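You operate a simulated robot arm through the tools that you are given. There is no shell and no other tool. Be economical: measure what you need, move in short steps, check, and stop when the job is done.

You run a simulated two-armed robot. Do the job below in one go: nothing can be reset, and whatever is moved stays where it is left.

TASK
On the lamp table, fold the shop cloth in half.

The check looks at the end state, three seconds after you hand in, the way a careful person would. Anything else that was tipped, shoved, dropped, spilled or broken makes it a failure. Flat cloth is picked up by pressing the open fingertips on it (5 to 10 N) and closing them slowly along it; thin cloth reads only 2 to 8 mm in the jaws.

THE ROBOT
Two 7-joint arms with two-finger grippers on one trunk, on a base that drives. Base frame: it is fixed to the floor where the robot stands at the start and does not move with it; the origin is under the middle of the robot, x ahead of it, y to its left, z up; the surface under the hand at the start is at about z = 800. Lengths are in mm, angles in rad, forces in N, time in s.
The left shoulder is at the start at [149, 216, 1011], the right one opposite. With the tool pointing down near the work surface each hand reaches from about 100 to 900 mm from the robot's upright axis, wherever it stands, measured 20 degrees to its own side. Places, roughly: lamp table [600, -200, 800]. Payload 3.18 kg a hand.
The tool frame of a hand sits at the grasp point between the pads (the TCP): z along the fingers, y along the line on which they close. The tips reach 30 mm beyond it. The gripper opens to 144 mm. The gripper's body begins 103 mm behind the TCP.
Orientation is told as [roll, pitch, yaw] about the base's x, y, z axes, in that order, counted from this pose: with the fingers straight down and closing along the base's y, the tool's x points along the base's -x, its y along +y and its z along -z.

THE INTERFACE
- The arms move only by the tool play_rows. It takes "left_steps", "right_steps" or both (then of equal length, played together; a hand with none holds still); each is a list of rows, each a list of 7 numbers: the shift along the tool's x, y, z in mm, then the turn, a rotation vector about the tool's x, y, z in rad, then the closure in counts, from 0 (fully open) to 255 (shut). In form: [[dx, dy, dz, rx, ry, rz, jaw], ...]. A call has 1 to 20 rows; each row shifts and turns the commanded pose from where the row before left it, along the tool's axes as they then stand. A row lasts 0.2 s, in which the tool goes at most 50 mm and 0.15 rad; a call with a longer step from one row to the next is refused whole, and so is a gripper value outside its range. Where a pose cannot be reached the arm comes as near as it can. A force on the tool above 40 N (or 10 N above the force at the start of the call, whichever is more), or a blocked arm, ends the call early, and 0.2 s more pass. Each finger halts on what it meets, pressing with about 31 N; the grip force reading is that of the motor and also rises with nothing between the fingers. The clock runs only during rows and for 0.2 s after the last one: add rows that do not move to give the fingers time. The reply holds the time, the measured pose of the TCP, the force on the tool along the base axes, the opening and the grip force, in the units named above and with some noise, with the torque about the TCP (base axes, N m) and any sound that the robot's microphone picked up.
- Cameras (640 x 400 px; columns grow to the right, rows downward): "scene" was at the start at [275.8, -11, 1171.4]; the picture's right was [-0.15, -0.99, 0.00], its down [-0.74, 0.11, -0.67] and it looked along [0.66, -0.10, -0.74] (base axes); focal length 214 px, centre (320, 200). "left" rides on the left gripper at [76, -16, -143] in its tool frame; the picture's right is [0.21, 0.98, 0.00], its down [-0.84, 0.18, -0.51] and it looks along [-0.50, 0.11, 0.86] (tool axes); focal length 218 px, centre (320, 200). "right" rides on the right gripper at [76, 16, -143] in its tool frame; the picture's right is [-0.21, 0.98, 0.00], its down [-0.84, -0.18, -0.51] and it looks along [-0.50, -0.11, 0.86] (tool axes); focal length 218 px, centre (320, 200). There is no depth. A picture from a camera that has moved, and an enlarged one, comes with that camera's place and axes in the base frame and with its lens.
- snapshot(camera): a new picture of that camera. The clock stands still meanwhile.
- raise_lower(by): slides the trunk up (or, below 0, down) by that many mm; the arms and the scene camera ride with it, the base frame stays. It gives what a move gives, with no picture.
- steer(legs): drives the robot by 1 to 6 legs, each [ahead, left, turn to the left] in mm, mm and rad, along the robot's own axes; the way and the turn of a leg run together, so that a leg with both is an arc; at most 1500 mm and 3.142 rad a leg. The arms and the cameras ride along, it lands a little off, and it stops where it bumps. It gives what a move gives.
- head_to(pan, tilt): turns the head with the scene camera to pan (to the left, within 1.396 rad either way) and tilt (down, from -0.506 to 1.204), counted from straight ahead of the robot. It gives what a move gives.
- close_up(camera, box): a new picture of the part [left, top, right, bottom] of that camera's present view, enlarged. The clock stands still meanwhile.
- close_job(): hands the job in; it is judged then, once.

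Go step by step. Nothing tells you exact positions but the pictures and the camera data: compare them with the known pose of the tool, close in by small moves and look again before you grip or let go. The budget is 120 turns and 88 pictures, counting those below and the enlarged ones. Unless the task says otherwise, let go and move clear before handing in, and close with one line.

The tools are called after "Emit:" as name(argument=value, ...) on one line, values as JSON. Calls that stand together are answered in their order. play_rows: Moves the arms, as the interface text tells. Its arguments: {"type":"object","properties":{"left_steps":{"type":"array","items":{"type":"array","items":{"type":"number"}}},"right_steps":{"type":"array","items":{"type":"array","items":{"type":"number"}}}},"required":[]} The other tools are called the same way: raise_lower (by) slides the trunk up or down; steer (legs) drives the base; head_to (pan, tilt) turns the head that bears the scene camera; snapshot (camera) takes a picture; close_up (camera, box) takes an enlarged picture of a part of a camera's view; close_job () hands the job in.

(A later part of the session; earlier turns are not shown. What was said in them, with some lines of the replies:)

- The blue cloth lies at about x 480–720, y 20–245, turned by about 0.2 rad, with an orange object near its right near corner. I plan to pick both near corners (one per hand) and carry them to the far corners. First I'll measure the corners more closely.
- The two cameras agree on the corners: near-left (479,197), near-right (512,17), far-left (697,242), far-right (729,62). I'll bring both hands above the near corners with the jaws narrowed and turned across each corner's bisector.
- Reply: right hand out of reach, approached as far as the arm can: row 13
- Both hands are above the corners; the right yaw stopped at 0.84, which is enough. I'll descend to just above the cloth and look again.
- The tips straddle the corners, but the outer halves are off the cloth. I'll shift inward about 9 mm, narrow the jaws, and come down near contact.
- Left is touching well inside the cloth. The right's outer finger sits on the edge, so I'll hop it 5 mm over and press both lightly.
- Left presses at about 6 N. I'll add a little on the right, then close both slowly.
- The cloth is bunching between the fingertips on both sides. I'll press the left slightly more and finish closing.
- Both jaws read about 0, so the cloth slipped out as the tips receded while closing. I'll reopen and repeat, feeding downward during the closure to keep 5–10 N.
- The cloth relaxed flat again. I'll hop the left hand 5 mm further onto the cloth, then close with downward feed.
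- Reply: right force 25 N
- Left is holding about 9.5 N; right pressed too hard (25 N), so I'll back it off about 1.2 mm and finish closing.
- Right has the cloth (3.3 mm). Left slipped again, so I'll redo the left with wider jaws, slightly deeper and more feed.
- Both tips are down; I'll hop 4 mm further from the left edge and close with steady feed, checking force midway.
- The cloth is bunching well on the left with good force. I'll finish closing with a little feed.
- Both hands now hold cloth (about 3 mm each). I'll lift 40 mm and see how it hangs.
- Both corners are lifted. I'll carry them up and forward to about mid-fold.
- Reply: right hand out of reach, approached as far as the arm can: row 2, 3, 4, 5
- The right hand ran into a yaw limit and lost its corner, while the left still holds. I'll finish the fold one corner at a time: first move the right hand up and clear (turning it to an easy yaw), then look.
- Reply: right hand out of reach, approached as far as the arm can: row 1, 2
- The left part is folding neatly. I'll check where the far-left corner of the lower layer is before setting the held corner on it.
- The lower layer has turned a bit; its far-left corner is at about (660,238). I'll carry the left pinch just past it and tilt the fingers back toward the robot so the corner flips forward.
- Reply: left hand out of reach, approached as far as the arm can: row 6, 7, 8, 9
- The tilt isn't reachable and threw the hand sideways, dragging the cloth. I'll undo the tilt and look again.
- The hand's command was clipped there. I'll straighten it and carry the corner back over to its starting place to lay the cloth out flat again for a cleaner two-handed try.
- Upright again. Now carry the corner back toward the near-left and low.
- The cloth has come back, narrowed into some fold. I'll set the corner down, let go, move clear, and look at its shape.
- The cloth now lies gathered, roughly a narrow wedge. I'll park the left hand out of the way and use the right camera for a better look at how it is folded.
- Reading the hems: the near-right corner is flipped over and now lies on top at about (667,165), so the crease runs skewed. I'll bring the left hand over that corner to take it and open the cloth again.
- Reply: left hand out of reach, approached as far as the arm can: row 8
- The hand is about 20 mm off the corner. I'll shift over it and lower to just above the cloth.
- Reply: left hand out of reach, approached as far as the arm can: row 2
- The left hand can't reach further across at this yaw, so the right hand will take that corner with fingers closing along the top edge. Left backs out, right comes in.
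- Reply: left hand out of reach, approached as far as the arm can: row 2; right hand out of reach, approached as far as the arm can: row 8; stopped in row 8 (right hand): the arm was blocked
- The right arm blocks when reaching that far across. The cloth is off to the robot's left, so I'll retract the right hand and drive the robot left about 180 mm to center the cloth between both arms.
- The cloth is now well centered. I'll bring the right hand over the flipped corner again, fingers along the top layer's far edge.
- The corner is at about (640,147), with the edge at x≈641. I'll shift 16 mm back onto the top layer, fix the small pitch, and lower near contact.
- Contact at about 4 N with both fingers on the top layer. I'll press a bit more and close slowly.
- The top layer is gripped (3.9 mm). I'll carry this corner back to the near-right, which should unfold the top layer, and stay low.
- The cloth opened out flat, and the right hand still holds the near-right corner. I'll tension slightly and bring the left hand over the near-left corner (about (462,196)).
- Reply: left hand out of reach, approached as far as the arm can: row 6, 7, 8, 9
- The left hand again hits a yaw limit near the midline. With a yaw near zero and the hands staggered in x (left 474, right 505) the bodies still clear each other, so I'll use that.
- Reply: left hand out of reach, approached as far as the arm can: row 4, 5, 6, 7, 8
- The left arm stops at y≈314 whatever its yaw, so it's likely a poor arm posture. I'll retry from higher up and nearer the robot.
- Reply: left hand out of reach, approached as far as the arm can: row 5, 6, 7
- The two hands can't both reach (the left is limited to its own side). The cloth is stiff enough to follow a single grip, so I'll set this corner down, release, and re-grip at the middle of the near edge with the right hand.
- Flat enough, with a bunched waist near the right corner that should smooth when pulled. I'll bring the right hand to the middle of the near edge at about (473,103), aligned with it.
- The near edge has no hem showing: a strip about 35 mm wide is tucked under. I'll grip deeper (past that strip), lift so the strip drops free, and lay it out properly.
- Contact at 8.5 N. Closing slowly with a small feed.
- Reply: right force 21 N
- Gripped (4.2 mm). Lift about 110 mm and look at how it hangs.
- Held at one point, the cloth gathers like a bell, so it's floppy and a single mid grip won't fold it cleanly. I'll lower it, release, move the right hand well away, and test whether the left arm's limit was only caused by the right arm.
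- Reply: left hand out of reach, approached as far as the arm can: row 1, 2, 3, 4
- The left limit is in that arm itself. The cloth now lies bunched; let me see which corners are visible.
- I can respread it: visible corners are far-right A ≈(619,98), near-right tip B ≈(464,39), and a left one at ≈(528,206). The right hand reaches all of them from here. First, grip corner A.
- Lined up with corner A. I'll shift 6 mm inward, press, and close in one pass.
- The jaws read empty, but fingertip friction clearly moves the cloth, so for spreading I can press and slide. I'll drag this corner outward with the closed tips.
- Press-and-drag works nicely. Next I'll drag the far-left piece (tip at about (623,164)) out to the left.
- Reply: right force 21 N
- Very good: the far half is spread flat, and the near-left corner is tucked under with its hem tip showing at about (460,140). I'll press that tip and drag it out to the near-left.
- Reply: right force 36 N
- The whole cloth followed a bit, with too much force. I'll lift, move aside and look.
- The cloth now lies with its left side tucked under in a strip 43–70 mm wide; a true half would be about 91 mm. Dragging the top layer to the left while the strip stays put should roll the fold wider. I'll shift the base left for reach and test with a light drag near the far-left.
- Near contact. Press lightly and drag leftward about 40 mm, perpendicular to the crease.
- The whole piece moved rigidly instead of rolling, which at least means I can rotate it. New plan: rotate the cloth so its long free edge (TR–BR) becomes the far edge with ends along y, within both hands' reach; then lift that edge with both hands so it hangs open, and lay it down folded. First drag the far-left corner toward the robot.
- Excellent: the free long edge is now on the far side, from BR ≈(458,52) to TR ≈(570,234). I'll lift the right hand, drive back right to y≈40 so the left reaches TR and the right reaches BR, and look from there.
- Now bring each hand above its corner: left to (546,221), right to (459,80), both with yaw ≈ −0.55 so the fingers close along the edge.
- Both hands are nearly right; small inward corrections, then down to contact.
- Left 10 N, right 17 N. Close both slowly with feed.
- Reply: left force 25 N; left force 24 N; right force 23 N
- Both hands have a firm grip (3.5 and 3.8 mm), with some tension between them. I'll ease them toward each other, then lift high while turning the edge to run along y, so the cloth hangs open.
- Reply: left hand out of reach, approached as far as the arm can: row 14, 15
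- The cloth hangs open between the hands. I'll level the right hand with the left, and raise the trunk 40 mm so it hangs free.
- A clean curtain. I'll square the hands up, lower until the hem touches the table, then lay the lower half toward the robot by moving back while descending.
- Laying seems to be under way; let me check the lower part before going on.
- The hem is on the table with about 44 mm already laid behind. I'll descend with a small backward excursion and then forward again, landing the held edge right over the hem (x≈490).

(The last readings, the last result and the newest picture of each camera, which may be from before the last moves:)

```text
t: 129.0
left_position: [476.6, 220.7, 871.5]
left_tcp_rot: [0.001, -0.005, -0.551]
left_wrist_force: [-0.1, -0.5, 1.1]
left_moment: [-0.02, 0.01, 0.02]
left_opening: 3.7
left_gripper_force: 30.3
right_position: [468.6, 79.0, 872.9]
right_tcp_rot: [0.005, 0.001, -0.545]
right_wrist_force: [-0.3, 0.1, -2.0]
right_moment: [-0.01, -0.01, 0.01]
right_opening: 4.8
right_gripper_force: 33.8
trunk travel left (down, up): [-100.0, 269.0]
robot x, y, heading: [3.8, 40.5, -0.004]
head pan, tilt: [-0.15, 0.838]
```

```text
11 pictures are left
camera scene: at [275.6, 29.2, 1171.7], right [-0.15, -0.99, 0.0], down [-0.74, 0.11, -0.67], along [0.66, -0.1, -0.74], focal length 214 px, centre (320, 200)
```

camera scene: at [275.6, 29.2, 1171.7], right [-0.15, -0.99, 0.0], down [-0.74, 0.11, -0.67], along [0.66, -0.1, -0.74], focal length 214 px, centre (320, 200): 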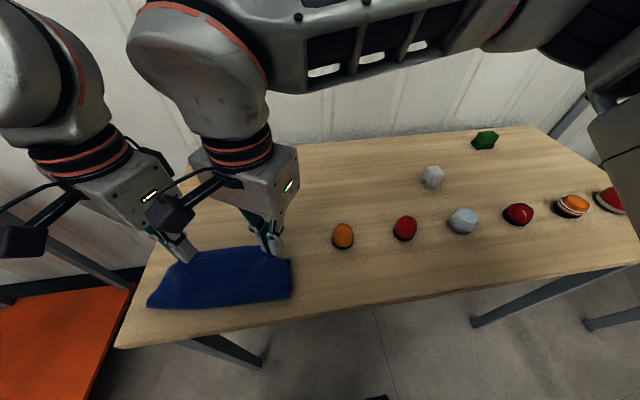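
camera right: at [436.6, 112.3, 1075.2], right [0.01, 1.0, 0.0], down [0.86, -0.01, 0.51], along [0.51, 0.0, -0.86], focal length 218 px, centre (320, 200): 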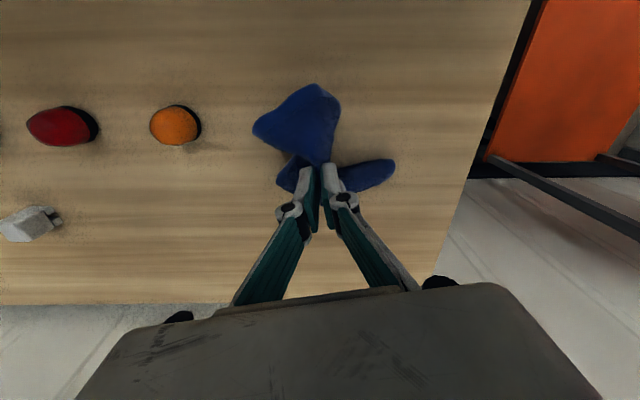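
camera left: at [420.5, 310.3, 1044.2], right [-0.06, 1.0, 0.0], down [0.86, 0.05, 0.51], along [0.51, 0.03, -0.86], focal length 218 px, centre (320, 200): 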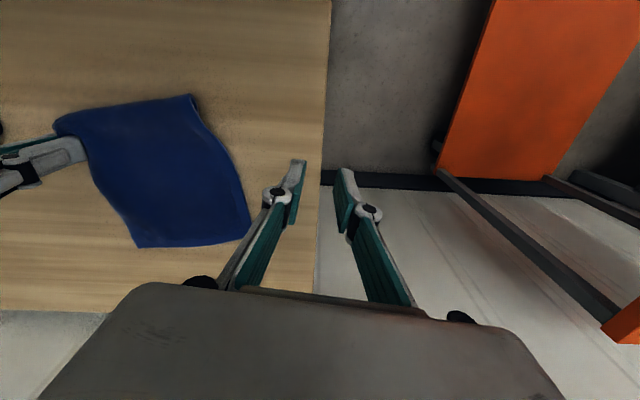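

It is folding nicely, with the crease near x≈408. I'll finish bringing the held edge forward and down.

Emit:
play_rows(left_steps=[[-3.4, 2.1, 8, 0, 0, 0, 255], [-3.4, 2.1, 8, 0, 0, 0, 255], [-3.4, 2.1, 8, 0, 0, 0, 255], [0, 0, 5, 0, 0, 0, 255], [0, 0, 3, 0, 0, 0, 255], [0, 0, 0, 0, 0, 0, 255]], right_steps=[[-3.4, 2.1, 8, 0, 0, 0, 255], [-3.4, 2.1, 8, 0, 0, 0, 255], [-3.4, 2.1, 8, 0, 0, 0, 255], [0, 0, 5, 0, 0, 0, 255], [0, 0, 3, 0, 0, 0, 255], [0, 0, 0, 0, 0, 0, 255]])

Emit:
snapshot(camera="left")

Emit:
snapshot(camera="right")

```text
t: 130.4
left_position: [489.1, 220.9, 839.3]
left_tcp_rot: [0.002, -0.003, -0.551]
left_wrist_force: [-0.7, -0.5, 1.1]
left_moment: [-0.01, -0.01, 0.0]
left_opening: 3.5
left_gripper_force: 30.5
right_position: [481.3, 81.0, 840.3]
right_tcp_rot: [0.003, 0.002, -0.546]
right_wrist_force: [0.3, 0.7, 0.3]
right_moment: [-0.01, 0.03, 0.01]
right_opening: 3.8
right_gripper_force: 29.7
trunk travel left (down, up): [-100.0, 269.0]
robot x, y, heading: [-0.0, 39.9, 0.001]
head pan, tilt: [-0.15, 0.838]
```

```text
10 pictures are left
camera left: at [414.8, 247.2, 981.8], right [0.33, 0.94, 0.0], down [0.81, -0.29, 0.51], along [0.48, -0.17, -0.86], focal length 218 px, centre (320, 200)
```

left: 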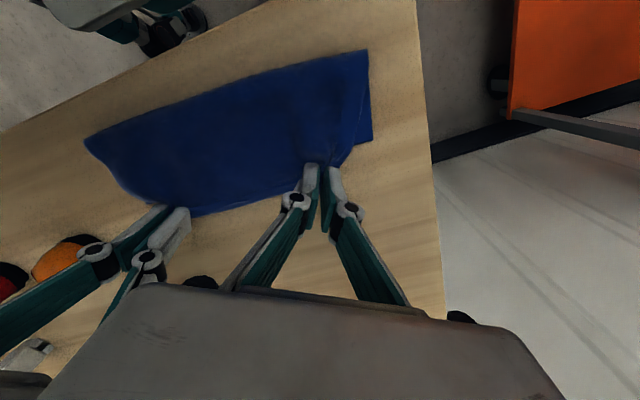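

```text
9 pictures are left
camera right: at [423.4, 133.1, 984.1], right [0.69, 0.73, 0.0], down [0.63, -0.59, 0.5], along [0.37, -0.34, -0.86], focal length 218 px, centre (320, 200)
```

right: 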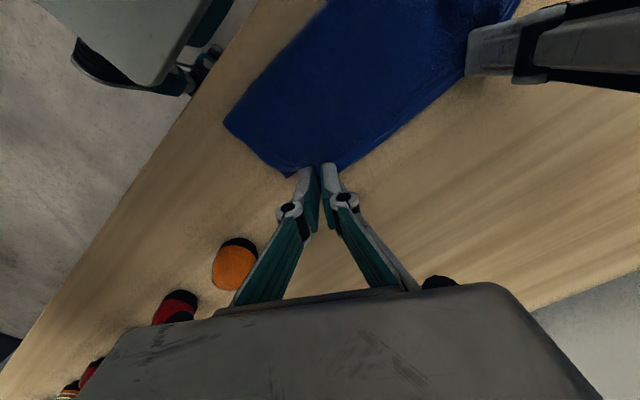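

Nearly perfect. The top edge overshoots the lower hem a little at the left, so I'll pull the left back about 18 mm, stretch the edge slightly, lower, and release slowly.

Emit:
play_rows(left_steps=[[6.7, -0.6, 0, 0, 0, 0, 255], [6.7, -0.6, 0, 0, 0, 0, 255], [6.6, -0.6, 0, 0, 0, 0, 255], [0, 0, 3, 0, 0, 0, 255], [0, 0, 2, 0, 0, 0, 255], [0, 0, 0, 0, 0, 0, 245], [0, 0, 0, 0, 0, 0, 235], [0, 0, 0, 0, 0, 0, 225], [0, 0, 0, 0, 0, 0, 215], [0, 0, -5, 0, 0, 0, 215], [0, 0, -15, 0, 0, 0, 215], [0, 0, -30, 0, 0, 0, 215], [0, 0, -30, 0, 0, 0, 215]], right_steps=[[0.1, -3.6, 0, 0, 0, 0, 255], [0.1, -3.6, 0, 0, 0, 0, 255], [0.1, -3.6, 0, 0, 0, 0, 255], [0, 0, 3, 0, 0, 0, 255], [0, 0, 2, 0, 0, 0, 255], [0, 0, 0, 0, 0, 0, 245], [0, 0, 0, 0, 0, 0, 235], [0, 0, 0, 0, 0, 0, 225], [0, 0, 0, 0, 0, 0, 215], [0, 0, -5, 0, 0, 0, 215], [0, 0, -15, 0, 0, 0, 215], [0, 0, -30, 0, 0, 0, 215], [0, 0, -30, 0, 0, 0, 215]])

Emit:
close_up(camera="left", box=[80, 20, 480, 270])

Emit:
close_up(camera="scene", box=[120, 200, 344, 340])

```text
t: 133.2
left_position: [471.4, 229.7, 915.0]
left_tcp_rot: [0.001, -0.005, -0.552]
left_wrist_force: [-0.5, 0.0, 0.6]
left_moment: [0.0, -0.05, 0.01]
left_opening: 22.6
left_gripper_force: 0.0
right_position: [474.5, 69.7, 916.1]
right_tcp_rot: [0.003, 0.0, -0.546]
right_wrist_force: [-0.3, 0.5, 0.9]
right_moment: [-0.01, -0.01, 0.03]
right_opening: 22.5
right_gripper_force: 0.0
trunk travel left (down, up): [-100.0, 269.0]
robot x, y, heading: [0.3, 39.1, -0.001]
head pan, tilt: [-0.15, 0.838]
```

```text
1.60 times, centred on (280, 145) of left
camera zoom: at [396.1, 256.0, 1056.8], right [0.33, 0.94, 0.0], down [0.81, -0.29, 0.51], along [0.48, -0.17, -0.86], focal length 349 px, centre (384, 288)
```

zoom: 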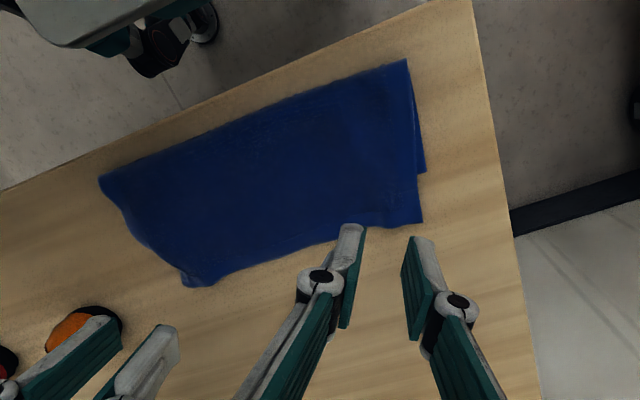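

```text
2.86 times, centred on (232, 270) of scene
camera zoom: at [274.9, 29.2, 1172.0], right [-0.15, -0.99, 0.0], down [-0.73, 0.11, -0.67], along [0.66, -0.1, -0.74], focal length 613 px, centre (571, 0)
```

zoom: 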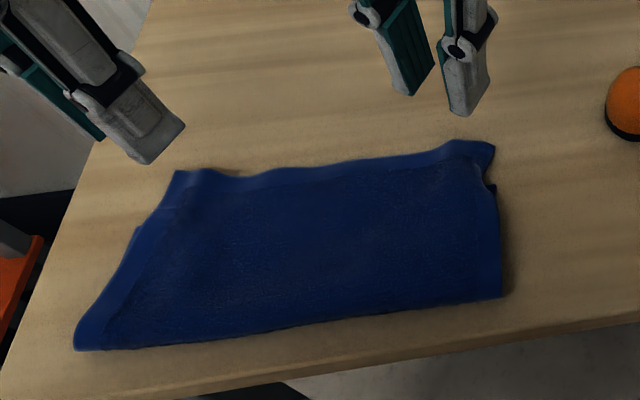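

It is folded, but the top layer overshoots the lower hem by about 35 mm (lower hem ≈x 456, top edge ≈x 488). I'll re-grip the overhanging top corners with both hands and re-lay it with the crease a bit nearer.

Emit:
play_rows(left_steps=[[-8, 0.3, 20, 0, 0, 0, 203], [0, 0, 20, 0, 0, 0, 203], [0, 0, 20, 0, 0, 0, 203], [0, 0, 15, 0, 0, 0, 203], [0, 0, 5, 0, 0, 0, 203], [0, 0, 2, 0, 0, 0, 203], [0, 0, 0, 0, 0, 0, 203]], right_steps=[[7.3, 1.4, 20, 0, 0, 0, 203], [0, 0, 20, 0, 0, 0, 203], [0, 0, 20, 0, 0, 0, 203], [0, 0, 15, 0, 0, 0, 203], [0, 0, 5, 0, 0, 0, 203], [0, 0, 2, 0, 0, 0, 203], [0, 0, 0, 0, 0, 0, 203]])

Emit:
close_up(camera="right", box=[160, 60, 480, 260])

```text
t: 134.8
left_position: [478.9, 225.7, 833.5]
left_tcp_rot: [0.002, -0.008, -0.552]
left_wrist_force: [-0.1, 1.2, 8.1]
left_moment: [-0.06, 0.17, -0.02]
left_opening: 28.3
left_gripper_force: 0.0
right_position: [468.7, 76.2, 835.0]
right_tcp_rot: [0.005, -0.002, -0.546]
right_wrist_force: [1.3, -1.5, 8.7]
right_moment: [-0.14, 0.13, 0.04]
right_opening: 28.5
right_gripper_force: 0.0
trunk travel left (down, up): [-100.0, 269.0]
robot x, y, heading: [-0.6, 42.4, -0.002]
head pan, tilt: [-0.15, 0.838]
```

```text
2.00 times, centred on (320, 160) of right
camera zoom: at [411.2, 128.7, 978.6], right [0.69, 0.73, 0.01], down [0.63, -0.59, 0.51], along [0.37, -0.34, -0.86], focal length 436 px, centre (320, 280)
```

zoom: 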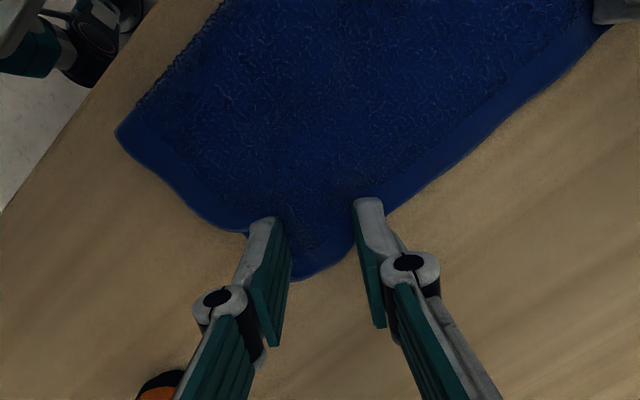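

Both are in contact at about 8 N at the corners. Closing with feed.

Emit:
play_rows(left_steps=[[0, 0, 0.6, 0, 0, 0, 206], [0, 0, 0.2, 0, 0, 0, 209], [0, 0, 0.2, 0, 0, 0, 212], [0, 0, 0.2, 0, 0, 0, 215], [0, 0, 0.25, 0, 0, 0, 218], [0, 0, 0.25, 0, 0, 0, 221], [0, 0, 0.25, 0, 0, 0, 224], [0, 0, 0.25, 0, 0, 0, 227], [0, 0, 0.2, 0, 0, 0, 230], [0, 0, 0.1, 0, 0, 0, 233]], right_steps=[[0, 0, 0.6, 0, 0, 0, 206], [0, 0, 0.2, 0, 0, 0, 209], [0, 0, 0.2, 0, 0, 0, 212], [0, 0, 0.2, 0, 0, 0, 215], [0, 0, 0.25, 0, 0, 0, 218], [0, 0, 0.25, 0, 0, 0, 221], [0, 0, 0.25, 0, 0, 0, 224], [0, 0, 0.25, 0, 0, 0, 227], [0, 0, 0.2, 0, 0, 0, 230], [0, 0, 0.1, 0, 0, 0, 233]])

Emit:
play_rows(left_steps=[[0, 0, -0.1, 0, 0, 0, 236], [0, 0, 0, 0, 0, 0, 239], [0, 0, 0, 0, 0, 0, 242], [0, 0, 0, 0, 0, 0, 245], [0, 0, 0, 0, 0, 0, 248], [0, 0, 0, 0, 0, 0, 252], [0, 0, 0, 0, 0, 0, 255], [0, 0, 0, 0, 0, 0, 255]], right_steps=[[0, 0, -0.1, 0, 0, 0, 236], [0, 0, 0, 0, 0, 0, 239], [0, 0, 0, 0, 0, 0, 242], [0, 0, 0, 0, 0, 0, 245], [0, 0, 0, 0, 0, 0, 248], [0, 0, 0, 0, 0, 0, 252], [0, 0, 0, 0, 0, 0, 255], [0, 0, 0, 0, 0, 0, 255]])

```text
t: 137.0
left_position: [477.8, 224.8, 831.7]
left_tcp_rot: [0.002, -0.005, -0.552]
left_wrist_force: [-1.1, -0.2, 15.4]
left_moment: [-0.08, 0.13, 0.0]
left_opening: 11.8
left_gripper_force: 0.1
right_position: [468.7, 74.9, 833.1]
right_tcp_rot: [0.009, 0.003, -0.548]
right_wrist_force: [1.6, 2.1, 11.3]
right_moment: [-0.03, 0.19, 0.0]
right_opening: 10.0
right_gripper_force: 0.2
trunk travel left (down, up): [-100.0, 269.0]
robot x, y, heading: [0.8, 42.7, 0.002]
head pan, tilt: [-0.15, 0.838]
```

```text
t: 138.8
left_position: [478.1, 226.0, 831.0]
left_tcp_rot: [0.003, -0.006, -0.552]
left_wrist_force: [2.2, 1.9, 17.6]
left_moment: [-0.08, 0.19, 0.01]
left_opening: 3.7
left_gripper_force: 30.5
right_position: [469.3, 75.6, 831.1]
right_tcp_rot: [0.005, 0.002, -0.547]
right_wrist_force: [1.4, 2.6, 10.2]
right_moment: [0.06, 0.01, -0.05]
right_opening: 2.1
right_gripper_force: 30.3
trunk travel left (down, up): [-100.0, 269.0]
robot x, y, heading: [-1.7, 35.1, -0.003]
head pan, tilt: [-0.15, 0.838]
```

Both corners are gripped again. I'll lift the curtain up once more, shift it 37 mm forward, and then re-lay it more straight down.

Emit:
play_rows(left_steps=[[0, 0, -8, 0, 0, 0, 255], [0, 0, -12, 0, 0, 0, 255], [0, 0, -15, 0, 0, 0, 255], [0, 0, -15, 0, 0, 0, 255], [0, 0, -15, 0, 0, 0, 255], [0, 0, -15, 0, 0, 0, 255], [-5.1, 3.1, -15, 0, 0, 0, 255], [-5.1, 3.1, -15, 0, 0, 0, 255], [-5.1, 3.1, -15, 0, 0, 0, 255], [-5.1, 3.1, -15, 0, 0, 0, 255], [-5.1, 3.1, -15, 0, 0, 0, 255], [-5.1, 3.1, -13, 0, 0, 0, 255], [0, 0, 0, 0, 0, 0, 255], [0, 0, 0, 0, 0, 0, 255]], right_steps=[[0, 0, -8, 0, 0, 0, 255], [0, 0, -12, 0, 0, 0, 255], [0, 0, -15, 0, 0, 0, 255], [0, 0, -15, 0, 0, 0, 255], [0, 0, -15, 0, 0, 0, 255], [0, 0, -15, 0, 0, 0, 255], [-6.5, 4, -15, 0, 0, 0, 255], [-6.5, 4, -15, 0, 0, 0, 255], [-6.5, 4, -15, 0, 0, 0, 255], [-6.5, 4, -15, 0, 0, 0, 255], [-6.5, 4, -15, 0, 0, 0, 255], [-6.5, 4, -13, 0, 0, 0, 255], [0, 0, 0, 0, 0, 0, 255], [0, 0, 0, 0, 0, 0, 255]])

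Emit:
close_up(camera="scene", box=[120, 120, 344, 260])

```text
t: 141.8
left_position: [515.2, 225.9, 998.9]
left_tcp_rot: [0.002, -0.003, -0.552]
left_wrist_force: [-0.5, 0.0, 2.6]
left_moment: [0.01, 0.04, -0.01]
left_opening: 2.0
left_gripper_force: 27.6
right_position: [516.4, 74.8, 998.8]
right_tcp_rot: [0.002, 0.003, -0.546]
right_wrist_force: [-0.1, 0.4, 0.3]
right_moment: [-0.03, -0.03, -0.01]
right_opening: 1.5
right_gripper_force: 30.9
trunk travel left (down, up): [-100.0, 269.0]
robot x, y, heading: [1.6, 35.3, -0.001]
head pan, tilt: [-0.15, 0.838]
```

```text
2.86 times, centred on (232, 190) of scene
camera zoom: at [276.2, 29.4, 1171.4], right [-0.15, -0.99, 0.0], down [-0.74, 0.11, -0.67], along [0.66, -0.1, -0.74], focal length 613 px, centre (571, 229)
```

zoom: 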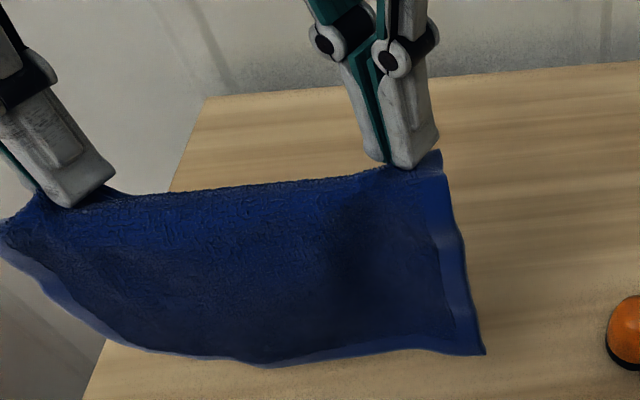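

A good taut curtain. Now lay it: a short backward move while descending, then straight down, and check before finishing.

Emit:
play_rows(left_steps=[[4.3, -2.6, 9, 0, 0, 0, 255], [4.3, -2.6, 9, 0, 0, 0, 255], [4.3, -2.6, 9, 0, 0, 0, 255], [4.3, -2.6, 9, 0, 0, 0, 255], [4.3, -2.6, 9, 0, 0, 0, 255], [4.3, -2.6, 9, 0, 0, 0, 255], [4.3, -2.6, 9, 0, 0, 0, 255], [0, 0, 9, 0, 0, 0, 255], [0, 0, 9, 0, 0, 0, 255], [0, 0, 9, 0, 0, 0, 255], [0, 0, 9, 0, 0, 0, 255], [0, 0, 9, 0, 0, 0, 255], [0, 0, 9, 0, 0, 0, 255], [0, 0, 8, 0, 0, 0, 255], [0, 0, 0, 0, 0, 0, 255]], right_steps=[[4.3, -2.6, 9, 0, 0, 0, 255], [4.3, -2.6, 9, 0, 0, 0, 255], [4.3, -2.6, 9, 0, 0, 0, 255], [4.3, -2.6, 9, 0, 0, 0, 255], [4.3, -2.6, 9, 0, 0, 0, 255], [4.3, -2.6, 9, 0, 0, 0, 255], [4.3, -2.6, 9, 0, 0, 0, 255], [0, 0, 9, 0, 0, 0, 255], [0, 0, 9, 0, 0, 0, 255], [0, 0, 9, 0, 0, 0, 255], [0, 0, 9, 0, 0, 0, 255], [0, 0, 9, 0, 0, 0, 255], [0, 0, 9, 0, 0, 0, 255], [0, 0, 8, 0, 0, 0, 255], [0, 0, 0, 0, 0, 0, 255]])

Emit:
snapshot(camera="left")

```text
t: 145.0
left_position: [478.6, 226.4, 873.5]
left_tcp_rot: [0.004, -0.005, -0.55]
left_wrist_force: [0.9, 0.2, -1.7]
left_moment: [0.03, 0.03, 0.01]
left_opening: 5.3
left_gripper_force: 36.5
right_position: [481.1, 76.4, 874.6]
right_tcp_rot: [0.003, 0.001, -0.547]
right_wrist_force: [0.6, 0.4, -1.3]
right_moment: [-0.02, -0.01, -0.02]
right_opening: 1.7
right_gripper_force: 31.3
trunk travel left (down, up): [-100.0, 269.0]
robot x, y, heading: [0.9, 40.4, 0.003]
head pan, tilt: [-0.15, 0.838]
```

```text
4 pictures are left
camera left: at [404.2, 252.2, 1016.0], right [0.33, 0.94, 0.0], down [0.81, -0.29, 0.51], along [0.48, -0.17, -0.86], focal length 218 px, centre (320, 200)
```

left: 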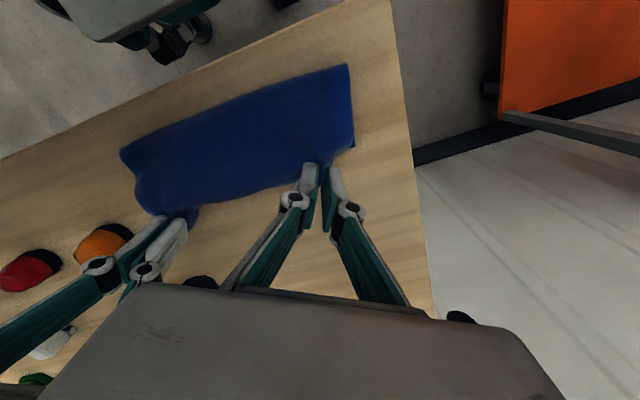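

The lower hem is at about x 476 (left) and 491 (right). I'll finish lowering so the held edge lands there: left 16 mm back, right 4 mm back.

Emit:
play_rows(left_steps=[[3.4, -2.1, 9, 0, 0, 0, 255], [3.4, -2.1, 9, 0, 0, 0, 255], [3.4, -2.1, 9, 0, 0, 0, 255], [3.4, -2.1, 7, 0, 0, 0, 255], [0, 0, 3, 0, 0, 0, 255], [0, 0, 0, 0, 0, 0, 255]], right_steps=[[0.9, -0.5, 9, 0, 0, 0, 255], [0.9, -0.5, 9, 0, 0, 0, 255], [0.9, -0.5, 9, 0, 0, 0, 255], [0.9, -0.5, 7, 0, 0, 0, 255], [0, 0, 3, 0, 0, 0, 255], [0, 0, 0, 0, 0, 0, 255]])

Emit:
snapshot(camera="left")

```text
t: 146.4
left_position: [464.5, 226.3, 835.9]
left_tcp_rot: [0.002, -0.004, -0.551]
left_wrist_force: [0.3, 0.0, 0.1]
left_moment: [0.02, 0.01, 0.02]
left_opening: 5.7
left_gripper_force: 30.2
right_position: [475.8, 77.5, 837.1]
right_tcp_rot: [0.001, 0.001, -0.549]
right_wrist_force: [0.3, 0.2, 0.3]
right_moment: [0.0, -0.01, 0.0]
right_opening: 1.8
right_gripper_force: 31.4
trunk travel left (down, up): [-100.0, 269.0]
robot x, y, heading: [-0.8, 37.7, -0.004]
head pan, tilt: [-0.15, 0.838]
```

```text
3 pictures are left
camera left: at [388.5, 252.6, 978.6], right [0.34, 0.94, 0.0], down [0.81, -0.29, 0.51], along [0.48, -0.17, -0.86], focal length 218 px, centre (320, 200)
```

left: 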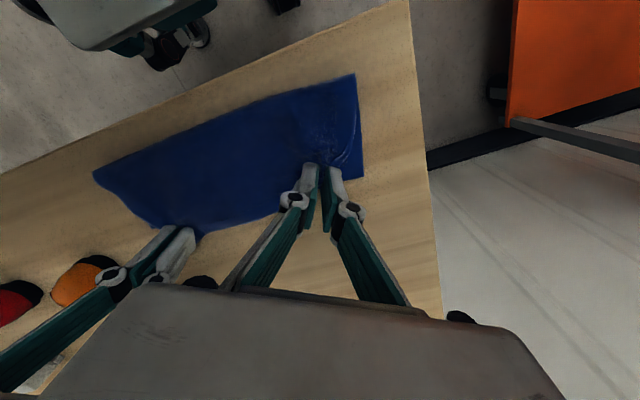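

The layers line up (hem ≈x 479, held edge ≈479). Release slowly and lift clear.

Emit:
play_rows(left_steps=[[0, 2, 1, 0, 0, 0, 255], [0, 0, 1, 0, 0, 0, 250], [0, 0, 0, 0, 0, 0, 243], [0, 0, 0, 0, 0, 0, 236], [0, 0, 0, 0, 0, 0, 229], [0, 0, 0, 0, 0, 0, 222], [0, 0, 0, 0, 0, 0, 215], [0, 0, -4, 0, 0, 0, 215], [0, 0, -12, 0, 0, 0, 215], [0, 0, -30, 0, 0, 0, 215], [0, 0, -40, 0, 0, 0, 215]], right_steps=[[0, -2, 1, 0, 0, 0, 255], [0, 0, 1, 0, 0, 0, 250], [0, 0, 0, 0, 0, 0, 243], [0, 0, 0, 0, 0, 0, 236], [0, 0, 0, 0, 0, 0, 229], [0, 0, 0, 0, 0, 0, 222], [0, 0, 0, 0, 0, 0, 215], [0, 0, -4, 0, 0, 0, 215], [0, 0, -12, 0, 0, 0, 215], [0, 0, -30, 0, 0, 0, 215], [0, 0, -40, 0, 0, 0, 215]])

Emit:
play_rows(left_steps=[[0, 40, -10, 0, 0, 0, 215], [0, 40, 0, 0, 0, 0, 215], [0, 40, 0, 0, 0, 0, 215]], right_steps=[[0, 0, -30, 0, 0, 0, 215], [0, -40, -20, 0, 0, 0, 215], [0, -40, 0, 0, 0, 0, 215]])

Emit:
close_up(camera="scene", box=[120, 200, 344, 340])

```text
t: 148.8
left_position: [462.5, 227.8, 922.0]
left_tcp_rot: [0.001, -0.008, -0.553]
left_wrist_force: [0.3, 0.3, 0.4]
left_moment: [-0.01, -0.06, -0.03]
left_opening: 23.1
left_gripper_force: 0.0
right_position: [474.0, 72.9, 922.9]
right_tcp_rot: [0.004, 0.0, -0.544]
right_wrist_force: [0.0, 0.2, 1.0]
right_moment: [0.01, -0.02, -0.01]
right_opening: 22.8
right_gripper_force: 0.1
trunk travel left (down, up): [-100.0, 269.0]
robot x, y, heading: [-2.0, 41.8, 0.005]
head pan, tilt: [-0.15, 0.838]
```

```text
t: 149.6
left_position: [528.1, 331.0, 929.9]
left_tcp_rot: [0.001, -0.004, -0.552]
left_wrist_force: [-0.2, -0.6, 0.1]
left_moment: [0.02, 0.01, -0.01]
left_opening: 22.8
left_gripper_force: 0.0
right_position: [433.6, 6.2, 971.9]
right_tcp_rot: [0.001, 0.004, -0.545]
right_wrist_force: [-0.3, -0.7, 0.2]
right_moment: [0.01, 0.0, -0.03]
right_opening: 22.4
right_gripper_force: 0.1
trunk travel left (down, up): [-100.0, 269.0]
robot x, y, heading: [2.8, 39.6, 0.002]
head pan, tilt: [-0.15, 0.838]
```

```text
2.86 times, centred on (232, 270) of scene
camera zoom: at [276.2, 29.2, 1171.3], right [-0.15, -0.99, 0.0], down [-0.74, 0.11, -0.67], along [0.66, -0.1, -0.74], focal length 613 px, centre (571, 0)
```

zoom: 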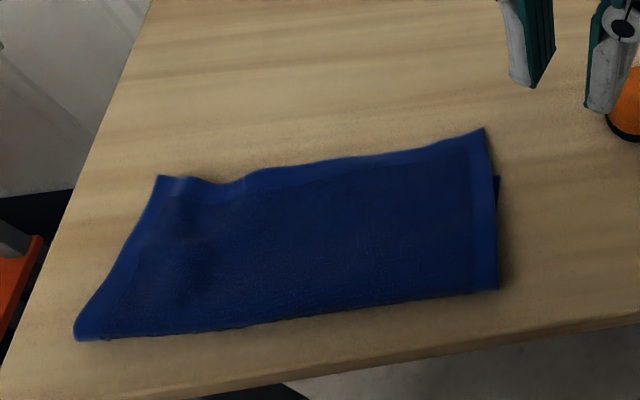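

The fold is good; the left lines up, but the right end of the top still overhangs the lower hem by ~35 mm. I'll re-grip just that right top corner, lift slightly and set it back about 18 mm.

Emit:
play_rows(right_steps=[[-0.7, 29.7, 0, 0, 0, 0, 203], [-0.7, 29.7, 0, 0, 0, 0, 203], [-0.7, 29.7, 0, 0, 0, 0, 203], [0, 0, 30, 0, 0, 0, 203], [0, 0, 30, 0, 0, 0, 203], [0, 0, 30, 0, 0, 0, 203], [0, 0, 25, 0, 0, 0, 203], [0, 0, 14, 0, 0, 0, 203], [0, 0, 6, 0, 0, 0, 203], [0, 0, 3, 0, 0, 0, 203], [0, 0, 0, 0, 0, 0, 203]])

```text
t: 152.0
left_position: [526.5, 328.2, 932.5]
left_tcp_rot: [0.001, -0.003, -0.551]
left_wrist_force: [-0.2, 0.4, 0.6]
left_moment: [-0.02, -0.01, 0.02]
left_opening: 22.7
left_gripper_force: 0.0
right_position: [481.1, 80.8, 835.2]
right_tcp_rot: [0.003, 0.003, -0.546]
right_wrist_force: [-0.6, -0.3, 5.7]
right_moment: [-0.09, 0.11, -0.02]
right_opening: 29.3
right_gripper_force: 0.0
trunk travel left (down, up): [-100.0, 269.0]
robot x, y, heading: [-1.0, 40.7, -0.003]
head pan, tilt: [-0.15, 0.838]
```

Contact is slightly high, so one finger is probably over the lower hem. I'll hop 6 mm outward, then press and close.

Emit:
play_rows(right_steps=[[0, 0, -4, 0, 0, 0, 203], [-5.1, 3.1, 0, 0, 0, 0, 203], [0, 0, 4, 0, 0, 0, 203], [0, 0, 1.8, 0, 0, 0, 203], [0, 0, 0.2, 0, 0, 0, 206], [0, 0, 0.2, 0, 0, 0, 209], [0, 0, 0.2, 0, 0, 0, 212], [0, 0, 0.2, 0, 0, 0, 215], [0, 0, 0.25, 0, 0, 0, 218], [0, 0, 0.25, 0, 0, 0, 221], [0, 0, 0.25, 0, 0, 0, 224], [0, 0, 0.25, 0, 0, 0, 227], [0, 0, 0.2, 0, 0, 0, 230], [0, 0, 0.1, 0, 0, 0, 233]])

Emit:
play_rows(right_steps=[[0, 0, 0, 0, 0, 0, 236], [0, 0, 0, 0, 0, 0, 239], [0, 0, 0, 0, 0, 0, 242], [0, 0, 0, 0, 0, 0, 245], [0, 0, 0, 0, 0, 0, 248], [0, 0, 0, 0, 0, 0, 252], [0, 0, 0, 0, 0, 0, 255], [0, 0, 0, 0, 0, 0, 255]])

```text
t: 155.0
left_position: [526.3, 330.4, 933.2]
left_tcp_rot: [0.001, -0.005, -0.551]
left_wrist_force: [-0.2, -0.6, 0.3]
left_moment: [0.01, 0.02, 0.02]
left_opening: 22.4
left_gripper_force: 0.1
right_position: [485.4, 81.4, 830.2]
right_tcp_rot: [0.005, 0.002, -0.545]
right_wrist_force: [2.0, -0.6, 16.7]
right_moment: [-0.01, 0.12, 0.03]
right_opening: 13.0
right_gripper_force: 0.0
trunk travel left (down, up): [-100.0, 269.0]
robot x, y, heading: [-1.4, 39.6, -0.001]
head pan, tilt: [-0.15, 0.838]
```

```text
t: 156.8
left_position: [527.3, 329.1, 931.6]
left_tcp_rot: [0.002, -0.005, -0.552]
left_wrist_force: [-0.2, 0.7, -0.1]
left_moment: [0.0, 0.0, -0.01]
left_opening: 22.8
left_gripper_force: 0.0
right_position: [487.3, 82.5, 830.6]
right_tcp_rot: [0.003, 0.002, -0.546]
right_wrist_force: [2.4, 1.8, 18.6]
right_moment: [-0.01, 0.12, -0.03]
right_opening: 3.6
right_gripper_force: 31.2
trunk travel left (down, up): [-100.0, 269.0]
robot x, y, heading: [-2.4, 40.0, -0.001]
head pan, tilt: [-0.15, 0.838]
```

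Gripped (3.6 mm). Lift about 48 mm, set back about 20 mm, lower and release.

Emit:
play_rows(right_steps=[[0, 0, -8, 0, 0, 0, 255], [3.4, -2.1, -12, 0, 0, 0, 255], [3.4, -2.1, -12, 0, 0, 0, 255], [3.4, -2.1, -12, 0, 0, 0, 255], [3.4, -2.1, -4, 0, 0, 0, 255], [1.3, -0.8, 0, 0, 0, 0, 255], [1.3, -0.8, 10, 0, 0, 0, 255], [1.3, -0.8, 10, 0, 0, 0, 255], [0, 0, 10, 0, 0, 0, 255], [0, 0, 8, 0, 0, 0, 255], [0, 0, 5, 0, 0, 0, 255], [0, 0, 0, 0, 0, 0, 247], [0, 0, 0, 0, 0, 0, 239], [0, 0, 0, 0, 0, 0, 231], [0, 0, 0, 0, 0, 0, 223], [0, 0, 0, 0, 0, 0, 215], [0, 0, -4, 0, 0, 0, 215], [0, 0, -15, 0, 0, 0, 215], [0, 0, -35, 0, 0, 0, 215], [0, 0, -40, 0, 0, 0, 215]])

Emit:
play_rows(right_steps=[[0, -40, -20, 0, 0, 0, 215], [0, -40, 0, 0, 0, 0, 215], [0, -30, 0, 0, 0, 0, 215]])

Emit:
close_up(camera="scene", box=[120, 200, 344, 340])

```text
t: 161.0
left_position: [525.7, 329.1, 931.4]
left_tcp_rot: [0.003, -0.005, -0.552]
left_wrist_force: [-1.2, 0.2, 0.4]
left_moment: [0.0, 0.02, -0.01]
left_opening: 22.5
left_gripper_force: 0.1
right_position: [467.4, 80.9, 930.4]
right_tcp_rot: [0.003, 0.002, -0.547]
right_wrist_force: [0.2, 1.1, -0.2]
right_moment: [-0.02, -0.02, 0.01]
right_opening: 22.6
right_gripper_force: 0.0
trunk travel left (down, up): [-100.0, 269.0]
robot x, y, heading: [3.9, 42.7, 0.003]
head pan, tilt: [-0.15, 0.838]
```

```text
t: 161.8
left_position: [527.9, 328.5, 930.7]
left_tcp_rot: [0.002, -0.003, -0.552]
left_wrist_force: [0.6, -0.1, 0.3]
left_moment: [-0.03, -0.05, -0.01]
left_opening: 22.9
left_gripper_force: 0.0
right_position: [408.4, -13.7, 949.7]
right_tcp_rot: [0.004, 0.0, -0.548]
right_wrist_force: [-0.5, 0.2, -0.2]
right_moment: [-0.01, -0.02, 0.02]
right_opening: 22.8
right_gripper_force: 0.0
trunk travel left (down, up): [-100.0, 269.0]
robot x, y, heading: [-1.1, 37.6, 0.003]
head pan, tilt: [-0.15, 0.838]
```

```text
2.86 times, centred on (232, 270) of scene
camera zoom: at [275.6, 28.8, 1171.6], right [-0.15, -0.99, 0.0], down [-0.74, 0.11, -0.67], along [0.66, -0.1, -0.74], focal length 613 px, centre (571, 0)
```

zoom: 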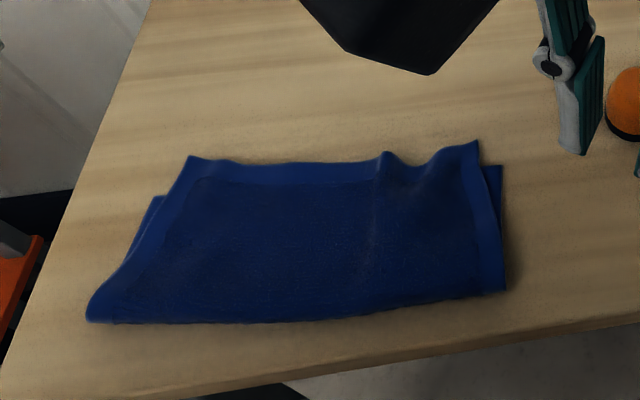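

The cloth lies folded in half on the lamp table. Its edges line up to about 20–30 mm, the top hem has a small ripple, and both hands are clear.

Emit:
close_job()

```text
The job is handed in.
```

I folded the shop cloth in half on the lamp table and handed the job in; the judge's result didn't come back. The top layer overhangs the lower hem by about 20–30 mm, and there is a small ripple in the top hem. I didn't see any other object disturbed, though the last wide view of the table was before the final re-lay. Both hands had let go and were clear of the cloth.
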